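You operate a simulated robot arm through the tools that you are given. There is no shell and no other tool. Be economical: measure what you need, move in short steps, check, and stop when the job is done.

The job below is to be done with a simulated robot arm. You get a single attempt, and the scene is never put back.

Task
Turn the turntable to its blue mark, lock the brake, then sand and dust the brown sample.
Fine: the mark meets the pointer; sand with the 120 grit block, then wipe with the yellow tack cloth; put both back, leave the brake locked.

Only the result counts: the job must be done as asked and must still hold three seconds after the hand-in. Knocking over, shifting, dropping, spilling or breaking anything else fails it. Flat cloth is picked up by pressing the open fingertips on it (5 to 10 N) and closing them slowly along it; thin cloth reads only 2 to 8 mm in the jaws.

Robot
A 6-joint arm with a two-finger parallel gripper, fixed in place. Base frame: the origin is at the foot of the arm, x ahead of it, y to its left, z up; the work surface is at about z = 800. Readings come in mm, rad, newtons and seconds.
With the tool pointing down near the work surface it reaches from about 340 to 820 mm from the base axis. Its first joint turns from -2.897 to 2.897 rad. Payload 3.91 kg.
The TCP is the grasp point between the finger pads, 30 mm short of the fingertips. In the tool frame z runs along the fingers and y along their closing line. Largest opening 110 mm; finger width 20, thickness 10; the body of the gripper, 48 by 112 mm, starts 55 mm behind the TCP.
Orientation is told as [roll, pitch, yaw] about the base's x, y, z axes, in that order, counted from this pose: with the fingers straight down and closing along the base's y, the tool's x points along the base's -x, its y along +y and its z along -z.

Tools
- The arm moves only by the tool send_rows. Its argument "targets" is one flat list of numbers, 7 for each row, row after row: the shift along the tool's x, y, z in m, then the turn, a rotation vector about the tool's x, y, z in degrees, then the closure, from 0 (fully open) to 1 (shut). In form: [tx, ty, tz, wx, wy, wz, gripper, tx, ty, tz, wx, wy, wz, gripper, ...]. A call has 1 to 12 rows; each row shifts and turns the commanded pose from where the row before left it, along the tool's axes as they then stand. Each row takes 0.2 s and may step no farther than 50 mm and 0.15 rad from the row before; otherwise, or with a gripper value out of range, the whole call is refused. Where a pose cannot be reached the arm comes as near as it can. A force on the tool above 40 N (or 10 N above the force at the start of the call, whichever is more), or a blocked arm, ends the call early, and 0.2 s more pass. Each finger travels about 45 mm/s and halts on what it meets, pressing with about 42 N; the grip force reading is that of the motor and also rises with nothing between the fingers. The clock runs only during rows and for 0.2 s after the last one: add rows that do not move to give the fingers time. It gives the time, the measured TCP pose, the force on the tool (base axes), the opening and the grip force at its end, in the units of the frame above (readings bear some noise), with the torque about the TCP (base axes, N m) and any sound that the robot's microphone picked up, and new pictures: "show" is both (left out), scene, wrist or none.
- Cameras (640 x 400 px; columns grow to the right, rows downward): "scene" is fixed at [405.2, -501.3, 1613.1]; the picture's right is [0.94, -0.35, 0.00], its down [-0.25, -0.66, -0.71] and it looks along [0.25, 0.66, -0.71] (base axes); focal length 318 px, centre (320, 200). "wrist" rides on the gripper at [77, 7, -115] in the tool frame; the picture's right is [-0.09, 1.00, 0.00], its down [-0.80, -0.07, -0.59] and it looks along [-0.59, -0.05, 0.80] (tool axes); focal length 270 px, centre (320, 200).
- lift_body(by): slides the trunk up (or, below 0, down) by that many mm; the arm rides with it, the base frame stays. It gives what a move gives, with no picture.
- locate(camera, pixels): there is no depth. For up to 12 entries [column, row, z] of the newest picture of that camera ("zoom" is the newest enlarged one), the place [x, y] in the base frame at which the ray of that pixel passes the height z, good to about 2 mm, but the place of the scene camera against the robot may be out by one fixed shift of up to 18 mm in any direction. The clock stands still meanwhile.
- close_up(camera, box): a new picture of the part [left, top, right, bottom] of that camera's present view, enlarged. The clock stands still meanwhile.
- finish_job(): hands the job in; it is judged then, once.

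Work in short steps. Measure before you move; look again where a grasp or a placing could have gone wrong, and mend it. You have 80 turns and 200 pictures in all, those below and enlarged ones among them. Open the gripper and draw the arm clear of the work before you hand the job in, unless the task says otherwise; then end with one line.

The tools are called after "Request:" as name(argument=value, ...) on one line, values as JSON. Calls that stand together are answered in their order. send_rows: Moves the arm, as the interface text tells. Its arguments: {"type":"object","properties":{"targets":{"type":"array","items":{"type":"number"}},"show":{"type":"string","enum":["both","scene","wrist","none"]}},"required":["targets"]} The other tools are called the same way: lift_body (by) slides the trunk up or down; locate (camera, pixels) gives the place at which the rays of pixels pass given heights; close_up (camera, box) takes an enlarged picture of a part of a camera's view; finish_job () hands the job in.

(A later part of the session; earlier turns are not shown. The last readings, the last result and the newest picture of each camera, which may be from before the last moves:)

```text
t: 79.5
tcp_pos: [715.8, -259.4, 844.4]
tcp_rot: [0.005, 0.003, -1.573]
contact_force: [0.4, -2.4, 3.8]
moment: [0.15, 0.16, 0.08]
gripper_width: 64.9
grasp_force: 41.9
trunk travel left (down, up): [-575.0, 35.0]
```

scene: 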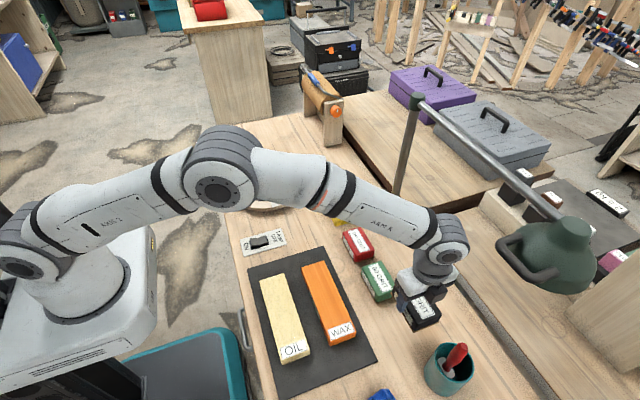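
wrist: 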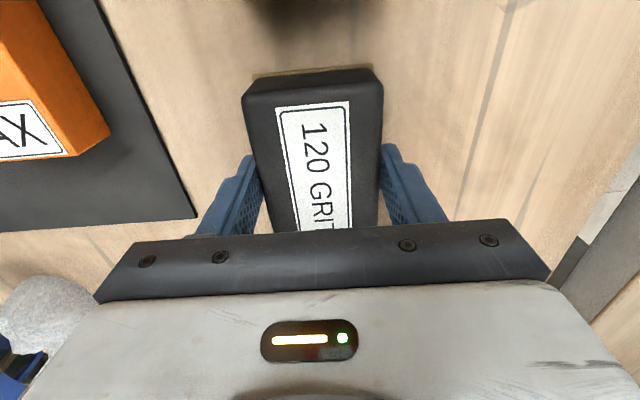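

Contact felt. I open, rise, and move over toward the yellow cloth (≈716,162).

Request:
send_rows(targets=[0, 0, 0, 0, 0, 0, 0.35, 0, 0, 0, 0, 0, 0, 0.2, 0, 0, 0, 0, 0, 0, 0.2, 0, 0, -0.03, 0, 0, 0, 0.2, 0, 0, -0.04, 0, 0, 0, 0.2, 0, 0, -0.04, 0, 0, 0, 0.2, 0.046, 0, 0, 0, 0, 0, 0.2, 0.046, 0, 0, 0, 0, 0, 0.2, 0.046, 0, 0, 0, 0, 0, 0.2, 0.046, 0, 0, 0, 0, 0, 0.2, 0.046, 0, 0, 0, 0, 0, 0.2], show="both")

Request:
send_rows(targets=[0.046, 0, 0, 0, 0, 0, 0.2, 0.046, 0, 0, 0, 0, 0, 0.2, 0.046, 0, 0, 0, 0, 0, 0.2, 0.046, 0, 0, 0, 0, 0, 0.2, 0, 0, 0, 0, 0, 0, 0.2], show="both")

```text
t: 82.0
tcp_pos: [715.7, -25.3, 953.1]
tcp_rot: [0.002, 0.003, -1.571]
contact_force: [-0.6, 0.4, -1.2]
moment: [-0.04, 0.0, 0.03]
gripper_width: 88.0
grasp_force: 0.0
trunk travel left (down, up): [-575.0, 35.0]
```

scene: 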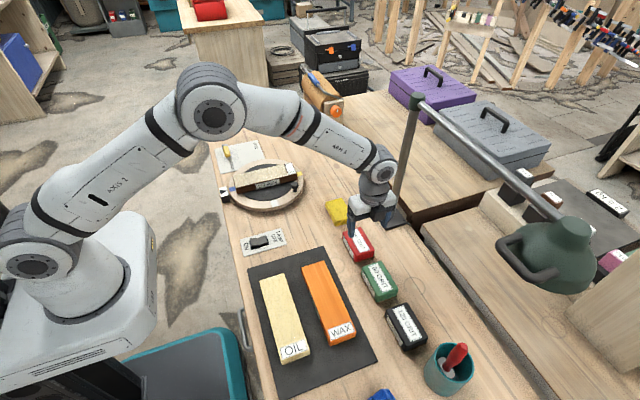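
wrist: 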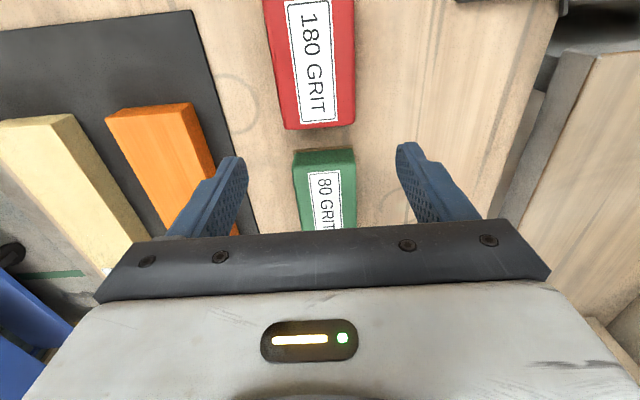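

```text
t: 83.2
tcp_pos: [717.9, 154.6, 957.1]
tcp_rot: [0.002, 0.004, -1.574]
contact_force: [-0.3, 0.4, 0.1]
moment: [0.03, 0.0, 0.03]
gripper_width: 88.0
grasp_force: 0.1
trunk travel left (down, up): [-575.0, 35.0]
```

scene: 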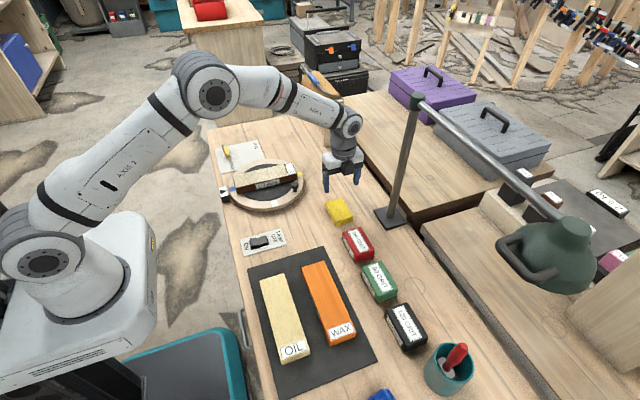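
wrist: 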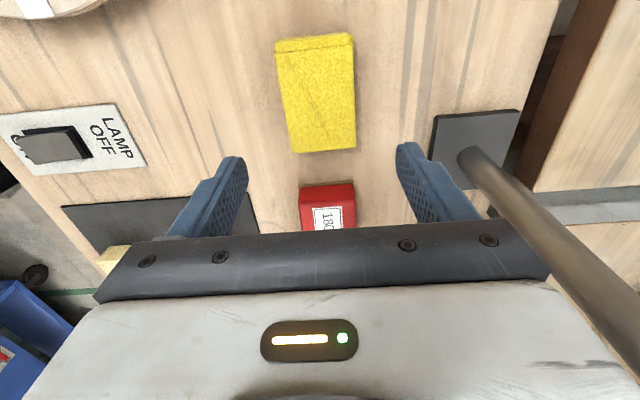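

Cloth top shows at (277,55),(353,46),(355,148),(294,153). I locate it and enlarge to judge its thickness.

Request:
locate(camera="wrist", pixels=[[276, 42, 801], [350, 34, 801], [277, 53, 820], [353, 45, 820], [355, 149, 820], [294, 154, 820], [278, 53, 815], [355, 149, 815]])

Request:
close_up(camera="wrist", box=[240, 20, 400, 170])

Request:
close_up(camera="scene", box=[310, 185, 390, 235])

```text
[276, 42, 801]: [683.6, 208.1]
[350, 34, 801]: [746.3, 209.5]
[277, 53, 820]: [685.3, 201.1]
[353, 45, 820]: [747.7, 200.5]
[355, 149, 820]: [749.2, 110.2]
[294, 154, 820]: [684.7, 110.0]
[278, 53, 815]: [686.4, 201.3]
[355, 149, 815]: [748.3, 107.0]
```

```text
2.67 times, centred on (320, 95) of wrist
```

zoom: 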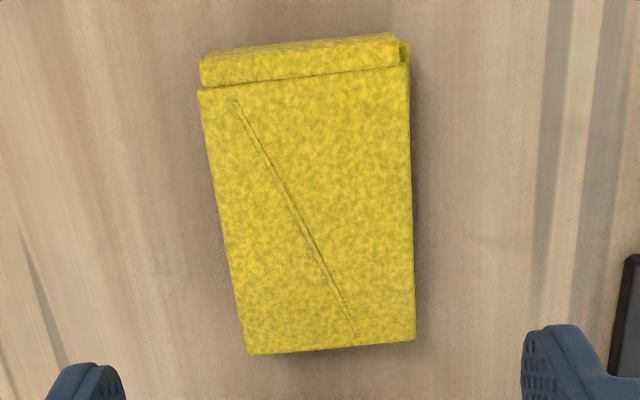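

```text
8.00 times, centred on (350, 210) of scene
```

zoom: 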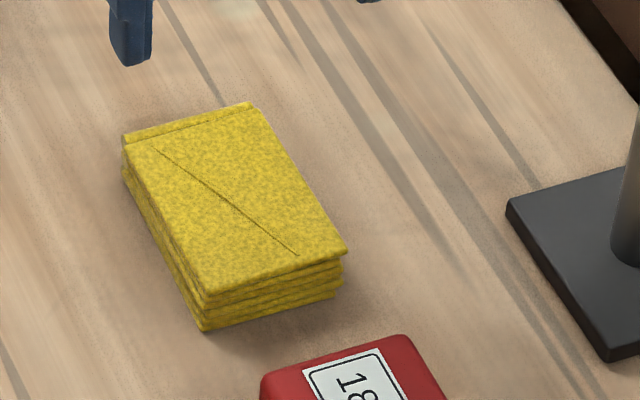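

The cloth is a folded pad about 63 × 95 × 22 mm at (716,156). I straddle it across x, fingertips ~8 mm above the bench, and close.

Request:
send_rows(targets=[0.001, -0.001, 0.04, 0, 0, 0, 0.2, 0, 0, 0.04, 0, 0, 0, 0.2, 0, 0, 0.03, 0, 0, 0, 0.2, 0, 0, 0.007, 0, 0, 0, 0.2, 0, 0, 0, 0, 0, 0, 0.2, 0, 0, 0, 0, 0, 0, 0.35, 0, 0, 0, 0, 0, 0, 0.42, 0, 0, 0, 0, 0, 0, 0.46, 0, 0, 0, 0, 0, 0, 0.5, 0, 0, 0, 0, 0, 0, 0.5], show="wrist")

Request:
close_up(camera="scene", box=[310, 185, 390, 235])

```text
t: 85.3
tcp_pos: [716.3, 156.4, 838.6]
tcp_rot: [0.0, 0.004, -1.572]
contact_force: [-0.3, 0.2, -0.3]
moment: [-0.02, 0.0, 0.0]
gripper_width: 64.0
grasp_force: 42.4
trunk travel left (down, up): [-575.0, 35.0]
```

wrist: 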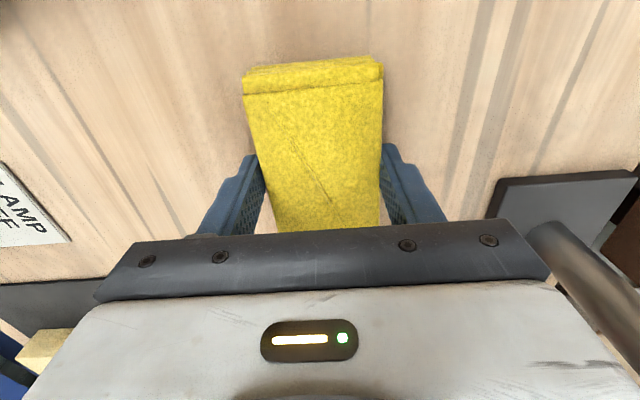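

```text
8.00 times, centred on (350, 210) of scene
```

zoom: 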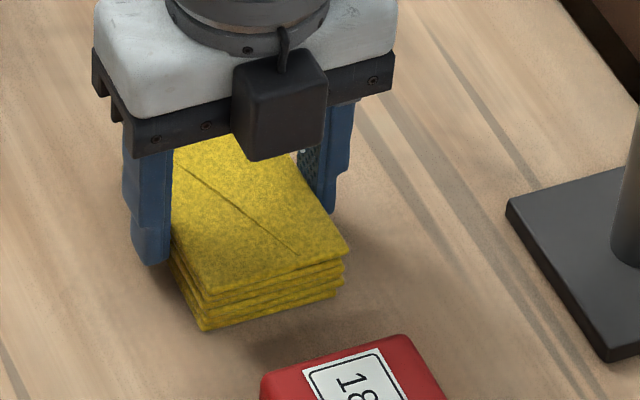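

Held firmly at 64 mm without squashing (return pose 716.3, 156.4, 838.6). I lift and carry it over the sample.

Request:
send_rows(targets=[0, 0, 0, 0, 0, 0, 0.7, 0, 0, -0.02, 0, 0, 0, 0.7, 0, 0, -0.035, 0, 0, 0, 0.7, 0, 0, -0.035, 0, 0, 0, 0.7, 0, 0, -0.035, 0, 0, 0, 0.7, 0.036, -0.032, 0, 0, 0, 0, 0.7, 0.036, -0.032, 0, 0, 0, 0, 0.7, 0.036, -0.032, 0, 0, 0, 0, 0.7, 0.036, -0.032, 0, 0, 0, 0, 0.7, 0.036, -0.032, 0, 0, 0, 0, 0.7, 0.037, -0.03, 0, 0, 0, 0, 0.7, 0, 0, 0, 0, 0, 0, 0.7], show="both")

```text
t: 88.0
tcp_pos: [526.0, 373.4, 962.6]
tcp_rot: [0.001, 0.004, -1.573]
contact_force: [-0.3, 0.4, -0.6]
moment: [-0.01, 0.01, 0.03]
gripper_width: 63.6
grasp_force: 42.1
trunk travel left (down, up): [-575.0, 35.0]
```

scene: 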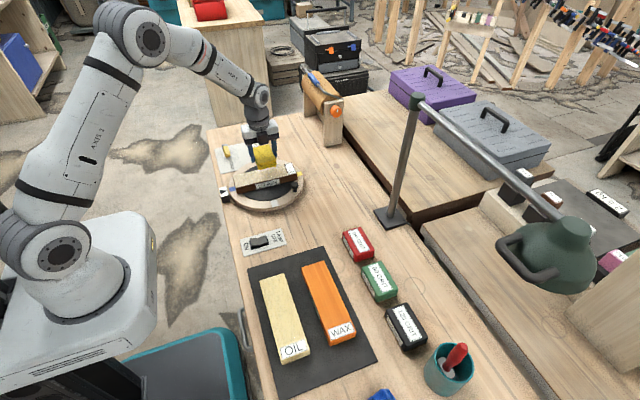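
wrist: 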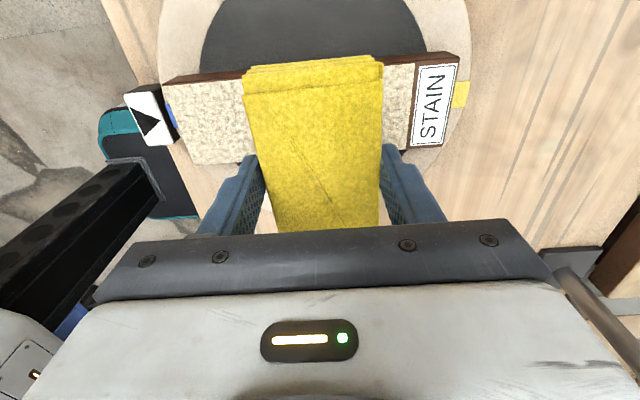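

Cloth offset suggests contact near TCP z≈903. I descend to 906 and feel down gently.

Request:
send_rows(targets=[0.002, 0, 0.03, 0, 0, 0, 0.7, 0, 0, 0.025, 0, 0, 0, 0.7, 0, 0, 0.002, 0, 0, 0, 0.7, 0, 0, 0.001, 0, 0, 0, 0.7, 0, 0, 0, 0, 0, 0, 0.7], show="none")

```text
t: 89.2
tcp_pos: [527.1, 376.4, 904.3]
tcp_rot: [0.001, 0.002, -1.572]
contact_force: [-0.3, 0.0, -0.6]
moment: [0.0, 0.01, 0.0]
gripper_width: 63.8
grasp_force: 42.5
trunk travel left (down, up): [-575.0, 35.0]
```

Not yet in contact; I lower in 0.4 mm steps.

Request:
send_rows(targets=[0, 0, 0.0005, 0, 0, 0, 0.7, 0, 0, 0.0005, 0, 0, 0, 0.7, 0, 0, 0, 0, 0, 0, 0.7], show="none")

```text
t: 90.0
tcp_pos: [526.1, 375.8, 903.7]
tcp_rot: [0.001, 0.004, -1.573]
contact_force: [1.2, -0.5, -0.8]
moment: [-0.02, -0.02, 0.0]
gripper_width: 63.7
grasp_force: 42.3
trunk travel left (down, up): [-575.0, 35.0]
```

Request:
send_rows(targets=[0, 0, 0.0005, 0, 0, 0, 0.7, 0, 0, 0.0004, 0, 0, 0, 0.7, 0, 0, 0, 0, 0, 0, 0.7], show="none")

```text
t: 90.8
tcp_pos: [524.7, 375.6, 902.2]
tcp_rot: [0.003, 0.002, -1.573]
contact_force: [0.3, -0.2, -1.0]
moment: [0.02, 0.01, -0.03]
gripper_width: 64.0
grasp_force: 42.0
trunk travel left (down, up): [-575.0, 35.0]
```

Still free. Another small lowering.

Request:
send_rows(targets=[0, 0, 0.0005, 0, 0, 0, 0.7, 0, 0, 0.0005, 0, 0, 0, 0.7, 0, 0, 0, 0, 0, 0, 0.7], show="none")

Request:
close_up(camera="scene", box=[200, 125, 320, 225])

```text
t: 91.5
tcp_pos: [524.4, 375.4, 902.9]
tcp_rot: [-0.001, 0.005, -1.572]
contact_force: [-0.8, 0.7, 2.9]
moment: [-0.02, 0.12, 0.0]
gripper_width: 63.9
grasp_force: 41.1
trunk travel left (down, up): [-575.0, 35.0]
```

```text
4.00 times, centred on (260, 175) of scene
```

zoom: 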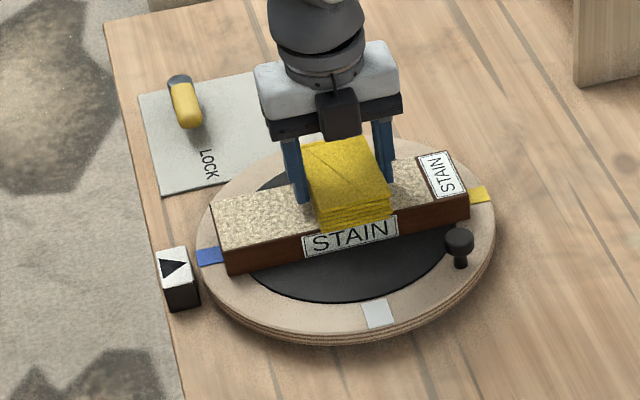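

Contact at ~3.5 N. I wipe toward −x with gentle height compensation.

Request:
send_rows(targets=[0, -0.012, -0.0001, 0, 0, 0, 0.7, 0, -0.012, -0.0001, 0, 0, 0, 0.7, 0, -0.012, -0.0001, 0, 0, 0, 0.7, 0, 0, 0, 0, 0, 0, 0.7], show="none")

Request:
close_up(camera="scene", box=[200, 125, 320, 225])

```text
t: 92.5
tcp_pos: [489.5, 374.1, 902.3]
tcp_rot: [0.003, 0.003, -1.572]
contact_force: [0.2, -0.2, -1.5]
moment: [0.03, 0.0, 0.02]
gripper_width: 64.1
grasp_force: 42.1
trunk travel left (down, up): [-575.0, 35.0]
```

```text
4.00 times, centred on (260, 175) of scene
```

zoom: 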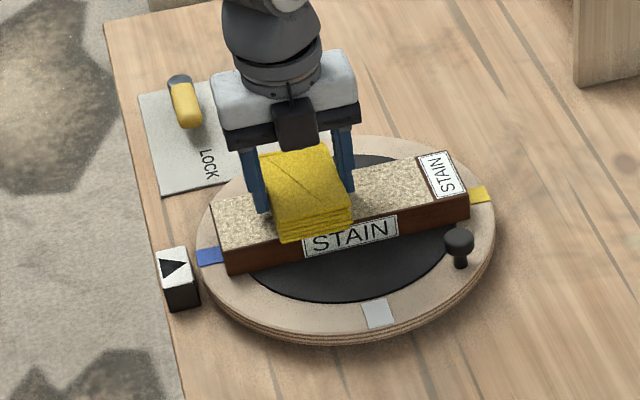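

Contact faded; I press 0.4 mm and continue with almost no height change.

Request:
send_rows(targets=[0, 0, 0.0004, 0, 0, 0, 0.7, 0, 0, 0, 0, 0, 0, 0.7, 0, -0.012, 0, 0, 0, 0, 0.7, 0, 0, 0, 0, 0, 0, 0.7], show="none")

Request:
close_up(camera="scene", box=[220, 145, 320, 205])

```text
t: 93.5
tcp_pos: [476.7, 375.3, 902.9]
tcp_rot: [0.001, 0.005, -1.573]
contact_force: [-0.7, 0.2, -0.9]
moment: [-0.02, -0.02, 0.01]
gripper_width: 64.1
grasp_force: 42.5
trunk travel left (down, up): [-575.0, 35.0]
```

```text
6.40 times, centred on (270, 175) of scene
```

zoom: 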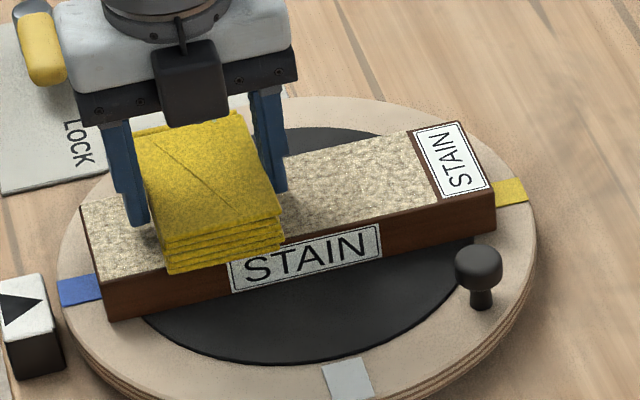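

No contact and no wiped area yet. I lower further until contact is felt.

Request:
send_rows(targets=[0, 0, 0.0004, 0, 0, 0, 0.7, 0, 0, 0.0003, 0, 0, 0, 0.7, 0, 0, 0, 0, 0, 0, 0.7], show="none")

```text
t: 94.3
tcp_pos: [477.6, 374.2, 901.7]
tcp_rot: [0.0, 0.003, -1.573]
contact_force: [-1.8, 0.0, 5.1]
moment: [-0.03, 0.22, 0.0]
gripper_width: 63.8
grasp_force: 41.9
trunk travel left (down, up): [-575.0, 35.0]
```

Contact ~5–6 N. I wipe on to the −x end.

Request:
send_rows(targets=[0, -0.01, -5e-05, 0, 0, 0, 0.7, 0, -0.01, -5e-05, 0, 0, 0, 0.7, 0, -0.01, -5e-05, 0, 0, 0, 0.7, 0, -0.01, -5e-05, 0, 0, 0, 0.7, 0, 0, 0, 0, 0, 0, 0.7], show="none")

Request:
close_up(camera="scene", box=[200, 125, 320, 225])

```text
t: 95.5
tcp_pos: [437.5, 375.6, 903.0]
tcp_rot: [0.002, 0.003, -1.572]
contact_force: [3.8, 0.3, 7.6]
moment: [-0.01, -0.06, 0.01]
gripper_width: 63.6
grasp_force: 42.0
trunk travel left (down, up): [-575.0, 35.0]
```

```text
4.00 times, centred on (260, 175) of scene
```

zoom: 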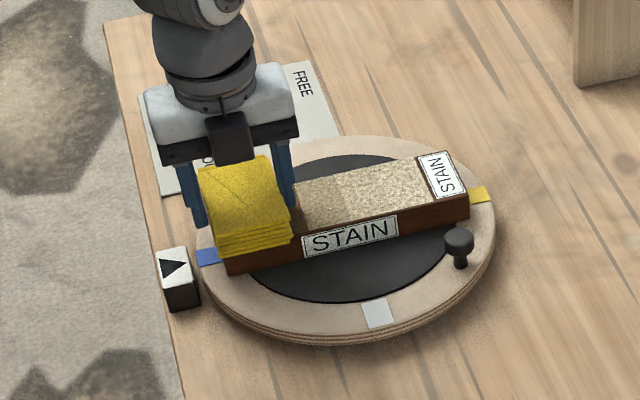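

Wiped zone visible, sample unmoved. I ease 0.15 mm and wipe back toward +x.

Request:
send_rows(targets=[0, 0, -0.00015, 0, 0, 0, 0.7, 0, 0.012, 5e-05, 0, 0, 0, 0.7, 0, 0.012, 5e-05, 0, 0, 0, 0.7, 0, 0.012, 5e-05, 0, 0, 0, 0.7, 0, 0.012, 5e-05, 0, 0, 0, 0.7, 0, 0, 0, 0, 0, 0, 0.7], show="none")

Request:
close_up(camera="scene", box=[200, 125, 320, 225])

```text
t: 97.0
tcp_pos: [484.0, 374.9, 903.9]
tcp_rot: [0.002, 0.003, -1.572]
contact_force: [-2.0, 0.9, 8.8]
moment: [0.04, 0.23, 0.0]
gripper_width: 63.6
grasp_force: 41.8
trunk travel left (down, up): [-575.0, 35.0]
```

```text
4.00 times, centred on (260, 175) of scene
```

zoom: 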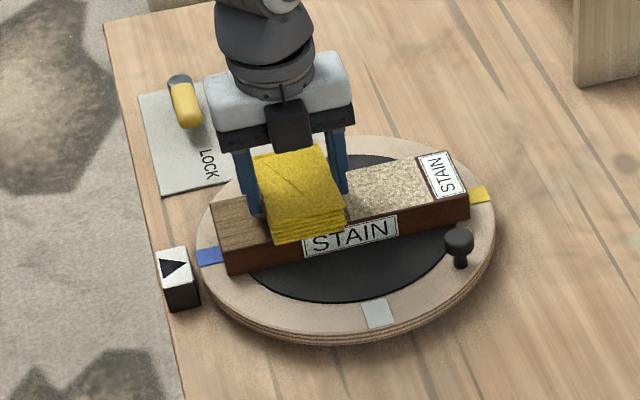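

The −x part is clean, sample unmoved. I continue +x.

Request:
send_rows(targets=[0, 0.012, 0, 0, 0, 0, 0.7, 0, 0.012, 0, 0, 0, 0, 0.7, 0, 0.012, 5e-05, 0, 0, 0, 0.7, 0, 0.012, 5e-05, 0, 0, 0, 0.7, 0, 0, 0, 0, 0, 0, 0.7], show="none")

Request:
close_up(camera="scene", box=[200, 125, 320, 225])

```text
t: 98.2
tcp_pos: [534.0, 374.5, 901.9]
tcp_rot: [0.004, 0.005, -1.573]
contact_force: [-4.3, 1.4, 11.3]
moment: [0.02, 0.31, 0.01]
gripper_width: 63.6
grasp_force: 41.6
trunk travel left (down, up): [-575.0, 35.0]
```

```text
4.00 times, centred on (260, 175) of scene
```

zoom: 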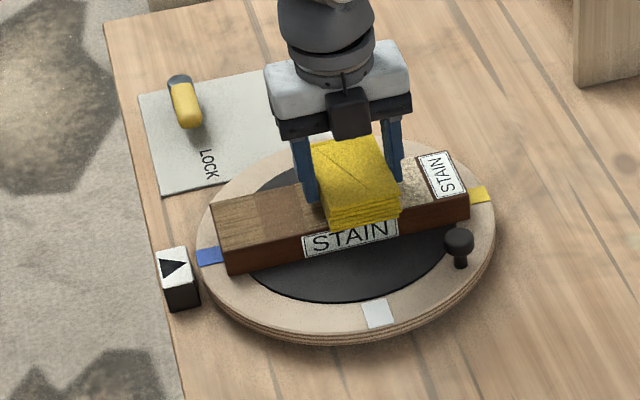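

Working well, sample still. I ease 0.2 mm and continue to the label end.

Request:
send_rows(targets=[0, 0, -0.0002, 0, 0, 0, 0.7, 0, 0.012, 0, 0, 0, 0, 0.7, 0, 0.012, 0, 0, 0, 0, 0.7, 0, 0.012, 0, 0, 0, 0, 0.7, 0, 0.012, 0, 0, 0, 0, 0.7, 0, 0.007, 0, 0, 0, 0, 0.7, 0, 0, 0, 0, 0, 0, 0.7], show="none")

Request:
close_up(camera="scene", box=[200, 125, 320, 225])

```text
t: 99.8
tcp_pos: [589.0, 375.3, 901.0]
tcp_rot: [0.002, 0.003, -1.573]
contact_force: [-1.1, 0.1, 2.6]
moment: [0.05, -0.01, 0.01]
gripper_width: 63.8
grasp_force: 42.0
trunk travel left (down, up): [-575.0, 35.0]
```

```text
4.00 times, centred on (260, 175) of scene
```

zoom: 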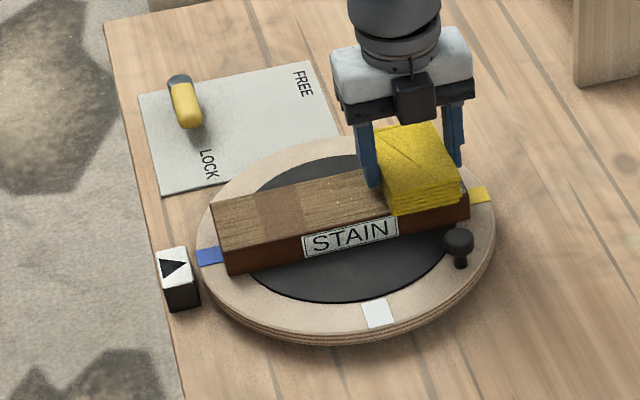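

Wiped along the whole length. I lift a little and shift aside to inspect.

Request:
send_rows(targets=[0, 0, -0.03, 0, 0, 0, 0.7, 0, 0, -0.025, 0, 0, 0, 0.7, -0.045, 0.01, 0, 0, 0, 0, 0.7, -0.045, 0.01, 0, 0, 0, 0, 0.7, -0.045, 0.01, 0, 0, 0, 0, 0.7, 0, 0, 0, 0, 0, 0, 0.7], show="none")

Request:
close_up(camera="scene", box=[240, 155, 320, 205])

Request:
close_up(camera="scene", box=[200, 125, 320, 225])

```text
t: 101.2
tcp_pos: [619.5, 242.7, 956.5]
tcp_rot: [0.002, 0.003, -1.571]
contact_force: [-0.1, 0.4, -0.4]
moment: [0.03, -0.02, -0.01]
gripper_width: 63.7
grasp_force: 42.0
trunk travel left (down, up): [-575.0, 35.0]
```

```text
8.00 times, centred on (280, 180) of scene
```

zoom: 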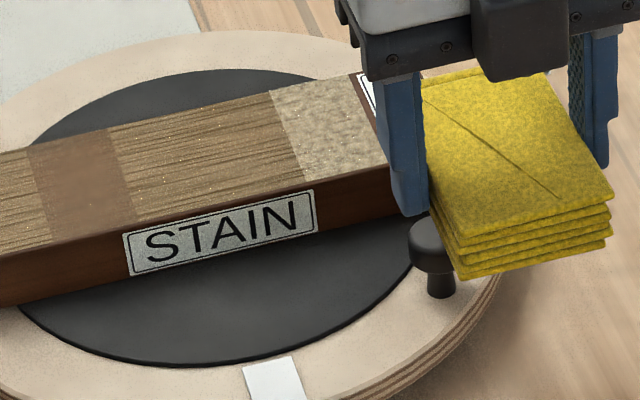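

```text
4.00 times, centred on (260, 175) of scene
5 turns are left
```

zoom: 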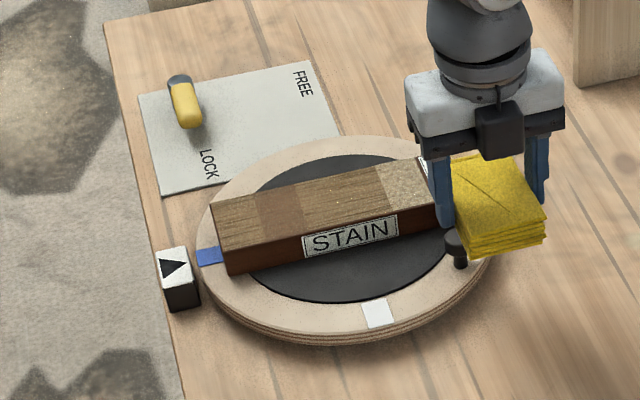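

The strip by the label is still dusty and single-pass areas show residual specks, while the twice-wiped patch is clean. Only 5 turns remain, so I return with the known safe pressure and make full passes in both directions now.

Request:
send_rows(targets=[0.045, -0.01, 0, 0, 0, 0, 0.7, 0.045, -0.01, 0, 0, 0, 0, 0.7, 0.045, -0.01, 0, 0, 0, 0, 0.7, 0, 0, 0.03, 0, 0, 0, 0.7, 0, 0, 0.02, 0, 0, 0, 0.7, 0, 0, 0.004, 0, 0, 0, 0.7, 0, 0, 0.0011, 0, 0, 0, 0.7, 0, 0.006, 0, 0, 0, 0, 0.7, 0, 0.006, 0, 0, 0, 0, 0.7, 0, 0, 0, 0, 0, 0, 0.7], show="none")

Request:
send_rows(targets=[0, -0.0148, 0, 0, 0, 0, 0.7, 0, -0.0148, 0, 0, 0, 0, 0.7, 0, -0.0148, 0, 0, 0, 0, 0.7, 0, -0.0148, 0, 0, 0, 0, 0.7, 0, -0.0148, 0, 0, 0, 0, 0.7, 0, -0.0148, 0, 0, 0, 0, 0.7, 0, -0.0148, 0, 0, 0, 0, 0.7, 0, -0.0148, 0, 0, 0, 0, 0.7, 0, -0.0148, 0, 0, 0, 0, 0.7, 0, -0.0148, 0, 0, 0, 0, 0.7, 0, -0.0148, 0, 0, 0, 0, 0.7, 0, -0.0148, 0, 0, 0, 0, 0.7], show="none")

Request:
close_up(camera="scene", box=[200, 125, 320, 225])

Request:
send_rows(targets=[0, 0.0148, 0, 0, 0, 0, 0.7, 0, 0.0148, 0, 0, 0, 0, 0.7, 0, 0.0148, 0, 0, 0, 0, 0.7, 0, 0.0148, 0, 0, 0, 0, 0.7, 0, 0.0148, 0, 0, 0, 0, 0.7, 0, 0.0148, 0, 0, 0, 0, 0.7, 0, 0.0148, 0, 0, 0, 0, 0.7, 0, 0.0148, 0, 0, 0, 0, 0.7, 0, 0.0148, 0, 0, 0, 0, 0.7, 0, 0.0148, 0, 0, 0, 0, 0.7, 0, 0.0148, 0, 0, 0, 0, 0.7, 0, 0.0148, 0, 0, 0, 0, 0.7], show="none")

Request:
close_up(camera="scene", box=[200, 125, 320, 225])

```text
t: 103.3
tcp_pos: [600.1, 374.0, 903.5]
tcp_rot: [0.002, 0.004, -1.573]
contact_force: [-2.5, 0.9, 5.4]
moment: [0.03, 0.2, -0.02]
gripper_width: 63.8
grasp_force: 42.3
trunk travel left (down, up): [-575.0, 35.0]
```

```text
t: 106.0
tcp_pos: [422.3, 375.4, 901.5]
tcp_rot: [0.003, 0.006, -1.572]
contact_force: [4.0, 0.4, 17.7]
moment: [-0.07, -0.23, 0.04]
gripper_width: 64.0
grasp_force: 42.2
trunk travel left (down, up): [-575.0, 35.0]
```

```text
4.00 times, centred on (260, 175) of scene
```

zoom: 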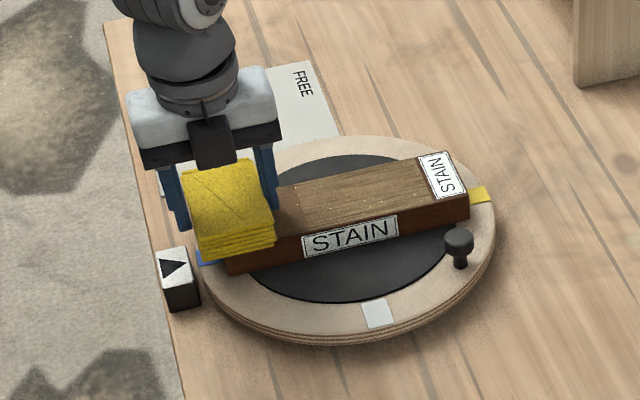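

```text
t: 108.5
tcp_pos: [599.2, 375.1, 901.5]
tcp_rot: [0.003, 0.003, -1.572]
contact_force: [-4.1, 0.2, 9.8]
moment: [0.01, 0.19, -0.03]
gripper_width: 63.9
grasp_force: 41.9
trunk travel left (down, up): [-575.0, 35.0]
```

```text
4.00 times, centred on (260, 175) of scene
4 turns are left
```

zoom: 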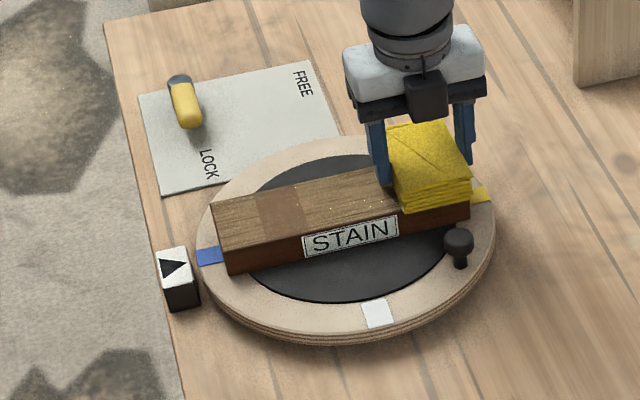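

The wipe shows it: only the patch at x≈454–491 (which got two pressed sanding passes) became smooth, so the rest needs more sanding. With few turns left I chain it: cloth home, take the 120 block, let it ride on the sample by its own weight inside slightly open jaws (cannot drag the sample), make several full passes, and inspect.

Request:
send_rows(targets=[0, 0, -0.03, 0, 0, 0, 0.7, 0, 0, -0.03, 0, 0, 0, 0.7, -0.0365, 0.01917, 0, 0, 0, 0, 0.7, -0.0365, 0.01917, 0, 0, 0, 0, 0.7, -0.0365, 0.01917, 0, 0, 0, 0, 0.7, -0.0365, 0.01917, 0, 0, 0, 0, 0.7, -0.0365, 0.01917, 0, 0, 0, 0, 0.7, -0.0365, 0.01917, 0, 0, 0, 0, 0.7, 0, 0, 0.04, 0, 0, 0, 0.7, 0, 0, 0.04, 0, 0, 0, 0.7, 0, 0, 0.035, 0, 0, 0, 0.7, 0, 0, 0, 0, 0, 0, 0.7], show="none")

Request:
send_rows(targets=[0, 0, 0.008, 0, 0, 0, 0.7, 0, 0, 0, 0, 0, 0, 0.7, 0, 0, 0, 0, 0, 0, 0.4, 0, 0, 0, 0, 0, 0, 0.3, 0, 0, 0, 0, 0, 0, 0.2, 0, 0, 0, 0, 0, 0, 0.2, 0, 0, -0.03, 0, 0, 0, 0.2, 0, 0, -0.043, 0, 0, 0, 0.2, 0, 0, -0.044, 0, 0, 0, 0.2], show="none")

Request:
send_rows(targets=[-0.0461, 0.001, 0, 0, 0, 0, 0.2, -0.0461, 0, 0, 0, 0, 0, 0.2, -0.0461, 0, 0, 0, 0, 0, 0.2, -0.0461, 0, 0, 0, 0, 0, 0.2, -0.0461, 0, 0, 0, 0, 0, 0.2, -0.0461, 0, 0, 0, 0, 0, 0.2, -0.0461, 0, 0, 0, 0, 0, 0.2, -0.0461, 0, 0, 0, 0, 0, 0.2, -0.0461, 0, 0, 0, 0, 0, 0.2, 0, 0, 0, 0, 0, 0, 0.2], show="scene")

Request:
send_rows(targets=[0, 0, 0.04, 0, 0, 0, 0.2, 0, 0, 0.04, 0, 0, 0, 0.2, 0, 0, 0.0304, 0, 0, 0, 0.2, 0, 0, 0, 0, 0, 0, 0.2, 0, 0, 0, 0, 0, 0, 0.35, 0, 0, 0, 0, 0, 0, 0.45, 0, 0, 0, 0, 0, 0, 0.6, 0, 0, 0, 0, 0, 0, 0.75, 0, 0, 0, 0, 0, 0, 0.75], show="none")

Request:
send_rows(targets=[0, 0, -0.02, 0, 0, 0, 0.75, 0, 0, -0.03, 0, 0, 0, 0.75, 0, 0, -0.035, 0, 0, 0, 0.75, 0, 0, -0.035, 0, 0, 0, 0.75, 0.0454, -0.0136, 0, 0, 0, 0, 0.75, 0.0454, -0.0136, 0, 0, 0, 0, 0.75, 0.0454, -0.0136, 0, 0, 0, 0, 0.75, 0.0454, -0.0136, 0, 0, 0, 0, 0.75, 0.0454, -0.0136, 0, 0, 0, 0, 0.75, 0.0454, -0.0136, 0, 0, 0, 0, 0.75, 0.0454, -0.0136, 0, 0, 0, 0, 0.75, 0.0454, -0.0136, 0, 0, 0, 0, 0.75], show="none")

Request:
send_rows(targets=[0.0454, -0.0136, 0, 0, 0, 0, 0.75, 0.0454, -0.0136, 0, 0, 0, 0, 0.75, 0.0454, -0.0136, 0, 0, 0, 0, 0.75, 0.0454, -0.0136, 0, 0, 0, 0, 0.75, 0.0454, -0.0136, 0, 0, 0, 0, 0.75, 0.0454, -0.0136, 0, 0, 0, 0, 0.75, 0, 0, 0.03, 0, 0, 0, 0.75, 0, 0, 0.02, 0, 0, 0, 0.75, 0, 0, 0.005, 0, 0, 0, 0.75, 0, 0, 0, 0, 0, 0, 0.75], show="scene")

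Request:
send_rows(targets=[0, 0, 0, 0, 0, 0, 0.45, 0, 0, 0, 0, 0, 0, 0.42, 0, 0, 0, 0, 0, 0, 0.4, 0, 0, 0, 0, 0, 0, 0.39, 0, 0, 0, 0, 0, 0, 0.39], show="none")

Request:
send_rows(targets=[0, -0.0154, 0, 0, 0, 0, 0.39, 0, -0.0154, 0, 0, 0, 0, 0.39, 0, -0.0154, 0, 0, 0, 0, 0.39, 0, -0.0154, 0, 0, 0, 0, 0.39, 0, -0.0154, 0, 0, 0, 0, 0.39, 0, -0.0154, 0, 0, 0, 0, 0.39, 0, -0.0154, 0, 0, 0, 0, 0.39, 0, 0.0127, 0, 0, 0, 0, 0.39, 0, 0.0127, 0, 0, 0, 0, 0.39, 0, 0.0127, 0, 0, 0, 0, 0.39, 0, -0.019, 0, 0, 0, 0, 0.39, 0, -0.019, 0, 0, 0, 0, 0.39], show="none")

Request:
send_rows(targets=[0, 0.0127, 0, 0, 0, 0, 0.39, 0, 0.0127, 0, 0, 0, 0, 0.39, 0, 0.0127, 0, 0, 0, 0, 0.39, 0, -0.0127, 0, 0, 0, 0, 0.39, 0, -0.0127, 0, 0, 0, 0, 0.39, 0, -0.0127, 0, 0, 0, 0, 0.39, 0, 0.016, 0, 0, 0, 0, 0.39, 0, 0.016, 0, 0, 0, 0, 0.39, 0, 0.016, 0, 0, 0, 0, 0.39, 0, 0.016, 0, 0, 0, 0, 0.39, 0, 0.016, 0, 0, 0, 0, 0.39, 0, 0.016, 0, 0, 0, 0, 0.39], show="none")

Request:
send_rows(targets=[0, 0.0163, 0, 0, 0, 0, 0.39, 0, 0.0163, 0, 0, 0, 0, 0.39, 0, 0.0163, 0, 0, 0, 0, 0.39, 0, 0.0163, 0, 0, 0, 0, 0.39, 0, 0.0163, 0, 0, 0, 0, 0.39, 0, 0.0163, 0, 0, 0, 0, 0.39, 0, -0.014, 0, 0, 0, 0, 0.39, 0, -0.014, 0, 0, 0, 0, 0.39, 0, -0.014, 0, 0, 0, 0, 0.39, 0, 0.014, 0, 0, 0, 0, 0.39, 0, 0.014, 0, 0, 0, 0, 0.39, 0, 0.014, 0, 0, 0, 0, 0.39], show="none")

Request:
send_rows(targets=[0, -0.014, 0, 0, 0, 0, 0.39, 0, -0.014, 0, 0, 0, 0, 0.39, 0, -0.014, 0, 0, 0, 0, 0.39, 0, 0.014, 0, 0, 0, 0, 0.39, 0, 0.014, 0, 0, 0, 0, 0.39, 0, 0.014, 0, 0, 0, 0, 0.39, 0, -0.016, 0, 0, 0, 0, 0.39, 0, -0.016, 0, 0, 0, 0, 0.39, 0, -0.016, 0, 0, 0, 0, 0.39, 0, -0.016, 0, 0, 0, 0, 0.39, 0, -0.016, 0, 0, 0, 0, 0.39, 0, -0.016, 0, 0, 0, 0, 0.39], show="none")

Request:
send_rows(targets=[0, -0.0163, 0, 0, 0, 0, 0.39, 0, -0.0163, 0, 0, 0, 0, 0.39, 0, -0.0163, 0, 0, 0, 0, 0.39, 0, -0.0163, 0, 0, 0, 0, 0.39, 0, -0.0163, 0, 0, 0, 0, 0.39, 0, -0.0163, 0, 0, 0, 0, 0.39, 0, 0.0127, 0, 0, 0, 0, 0.39, 0, 0.0127, 0, 0, 0, 0, 0.39, 0, 0.0127, 0, 0, 0, 0, 0.39, 0, -0.0127, 0, 0, 0, 0, 0.39, 0, -0.0127, 0, 0, 0, 0, 0.39, 0, -0.0127, 0, 0, 0, 0, 0.39], show="none")

Request:
send_rows(targets=[0, 0.0162, 0, 0, 0, 0, 0.39, 0, 0.0162, 0, 0, 0, 0, 0.39, 0, 0.0162, 0, 0, 0, 0, 0.39, 0, 0.0162, 0, 0, 0, 0, 0.39, 0, 0.0162, 0, 0, 0, 0, 0.39, 0, 0.0162, 0, 0, 0, 0, 0.39, 0, 0.0162, 0, 0, 0, 0, 0.39, 0, 0.0162, 0, 0, 0, 0, 0.39, 0, 0.0162, 0, 0, 0, 0, 0.39, 0, 0.0162, 0, 0, 0, 0, 0.39, 0, 0.0162, 0, 0, 0, 0, 0.39, 0, 0.0162, 0, 0, 0, 0, 0.39], show="none")

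Request:
send_rows(targets=[0, -0.0144, 0, 0, 0, 0, 0.39, 0, -0.0144, 0, 0, 0, 0, 0.39, 0, -0.0144, 0, 0, 0, 0, 0.39, 0, -0.0144, 0, 0, 0, 0, 0.39, 0, -0.0144, 0, 0, 0, 0, 0.39, 0, -0.0144, 0, 0, 0, 0, 0.39, 0, 0, 0, 0, 0, 0, 0.45, 0, 0, 0, 0, 0, 0, 0.75, 0, 0, 0, 0, 0, 0, 0.75, 0, 0, -0.03, 0, 0, 0, 0.75, 0, 0, -0.03, 0, 0, 0, 0.75, 0, 0, 0, 0, 0, 0, 0.75], show="both")

Request:
close_up(camera="scene", box=[200, 125, 320, 225])

```text
t: 111.2
tcp_pos: [718.0, 158.8, 843.4]
tcp_rot: [0.001, 0.003, -1.572]
contact_force: [-0.3, 0.8, -0.9]
moment: [0.0, 0.02, 0.01]
gripper_width: 63.7
grasp_force: 41.3
trunk travel left (down, up): [-575.0, 35.0]
```

```text
t: 113.2
tcp_pos: [714.6, 157.4, 955.2]
tcp_rot: [0.002, 0.003, -1.574]
contact_force: [-0.5, 0.1, 0.0]
moment: [0.0, -0.04, -0.02]
gripper_width: 88.2
grasp_force: 0.0
trunk travel left (down, up): [-575.0, 35.0]
```

```text
t: 115.3
tcp_pos: [717.7, -258.7, 953.0]
tcp_rot: [0.002, 0.004, -1.569]
contact_force: [0.3, -0.4, 0.7]
moment: [0.01, -0.03, 0.02]
gripper_width: 87.7
grasp_force: 0.0
trunk travel left (down, up): [-575.0, 35.0]
```

scene: 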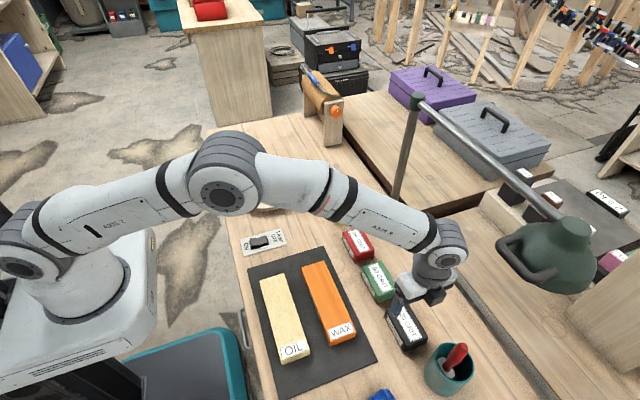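

```text
t: 117.3
tcp_pos: [717.3, -258.0, 844.1]
tcp_rot: [0.002, 0.004, -1.573]
contact_force: [0.2, 0.9, -0.4]
moment: [0.0, -0.01, -0.02]
gripper_width: 64.6
grasp_force: 41.8
trunk travel left (down, up): [-575.0, 35.0]
```

```text
t: 120.0
tcp_pos: [609.2, 106.5, 966.4]
tcp_rot: [0.003, 0.004, -1.572]
contact_force: [-0.4, -0.4, -2.6]
moment: [-0.03, 0.01, -0.02]
gripper_width: 64.5
grasp_force: 41.8
trunk travel left (down, up): [-575.0, 35.0]
```

```text
t: 122.2
tcp_pos: [526.2, 376.3, 909.4]
tcp_rot: [0.001, 0.003, -1.574]
contact_force: [-0.9, 0.2, -1.8]
moment: [0.06, 0.02, 0.0]
gripper_width: 64.3
grasp_force: 41.5
trunk travel left (down, up): [-575.0, 35.0]
```

scene: 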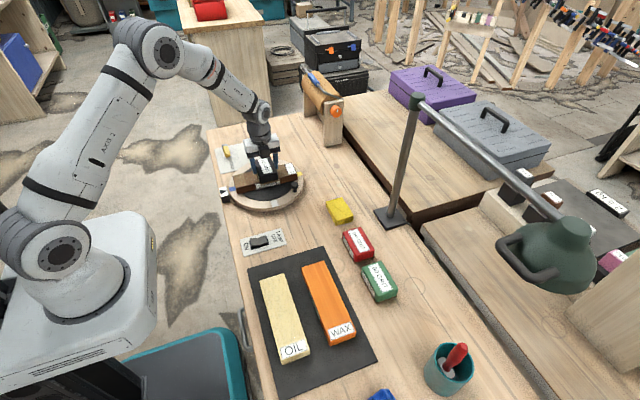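

```text
t: 123.3
tcp_pos: [526.4, 376.2, 908.1]
tcp_rot: [0.001, 0.003, -1.572]
contact_force: [-0.5, -0.9, 0.7]
moment: [0.02, 0.03, 0.01]
gripper_width: 66.9
grasp_force: 0.0
trunk travel left (down, up): [-575.0, 35.0]
```

```text
t: 126.0
tcp_pos: [418.7, 377.9, 910.4]
tcp_rot: [0.001, 0.003, -1.572]
contact_force: [0.8, -0.9, 1.1]
moment: [-0.01, -0.03, 0.04]
gripper_width: 67.8
grasp_force: 1.2
trunk travel left (down, up): [-575.0, 35.0]
```

```text
t: 128.6
tcp_pos: [515.2, 378.3, 911.2]
tcp_rot: [0.0, 0.002, -1.575]
contact_force: [-0.4, 0.1, 0.7]
moment: [0.01, -0.01, -0.03]
gripper_width: 67.3
grasp_force: 0.0
trunk travel left (down, up): [-575.0, 35.0]
```

```text
t: 131.2
tcp_pos: [610.6, 376.2, 908.3]
tcp_rot: [0.001, 0.005, -1.573]
contact_force: [-0.3, -0.6, -0.4]
moment: [-0.04, -0.01, 0.06]
gripper_width: 67.1
grasp_force: 0.1
trunk travel left (down, up): [-575.0, 35.0]
```

```text
t: 133.8
tcp_pos: [514.8, 375.4, 910.1]
tcp_rot: [0.001, 0.003, -1.573]
contact_force: [2.0, -0.2, 3.0]
moment: [-0.04, -0.13, 0.01]
gripper_width: 68.0
grasp_force: 1.3
trunk travel left (down, up): [-575.0, 35.0]
```

```text
t: 136.3
tcp_pos: [419.1, 377.5, 909.2]
tcp_rot: [0.002, 0.003, -1.573]
contact_force: [4.4, -0.7, 3.5]
moment: [0.11, -0.26, -0.02]
gripper_width: 68.1
grasp_force: 0.5
trunk travel left (down, up): [-575.0, 35.0]
```

```text
t: 138.9
tcp_pos: [613.8, 375.4, 910.2]
tcp_rot: [0.003, 0.004, -1.574]
contact_force: [-0.5, -1.0, -1.0]
moment: [0.01, -0.02, 0.05]
gripper_width: 67.4
grasp_force: 0.3
trunk travel left (down, up): [-575.0, 35.0]
```

```text
t: 141.6
tcp_pos: [526.5, 376.8, 969.1]
tcp_rot: [0.001, 0.0, -1.573]
contact_force: [-0.5, -0.5, -1.8]
moment: [0.01, 0.01, -0.03]
gripper_width: 64.2
grasp_force: 41.8
trunk travel left (down, up): [-575.0, 35.0]
```

scene: 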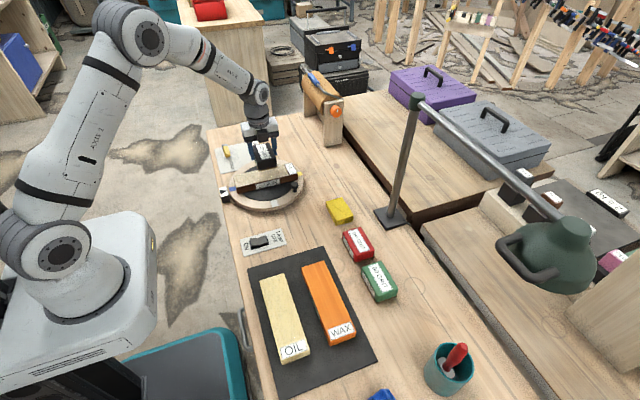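
wrist: 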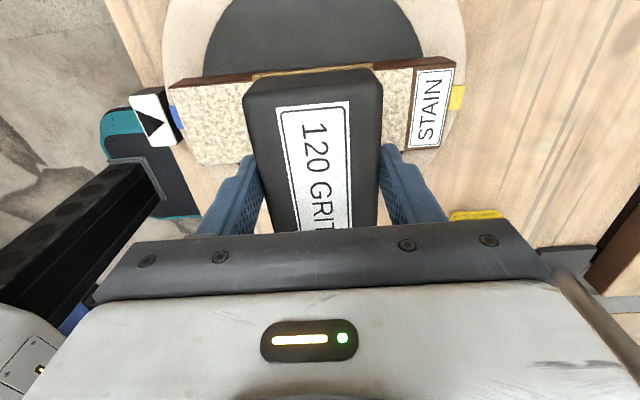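

```text
4.00 times, centred on (260, 175) of scene
3 turns are left
```

zoom: 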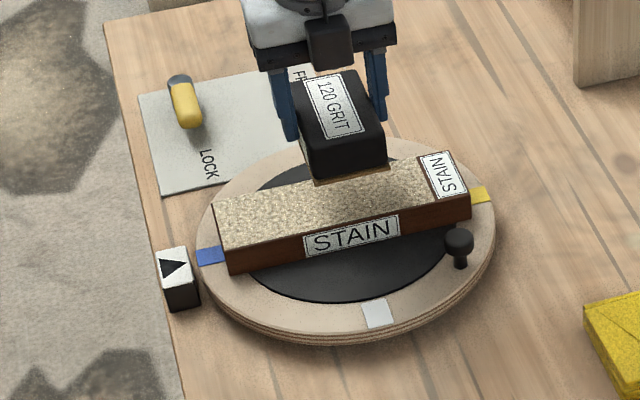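

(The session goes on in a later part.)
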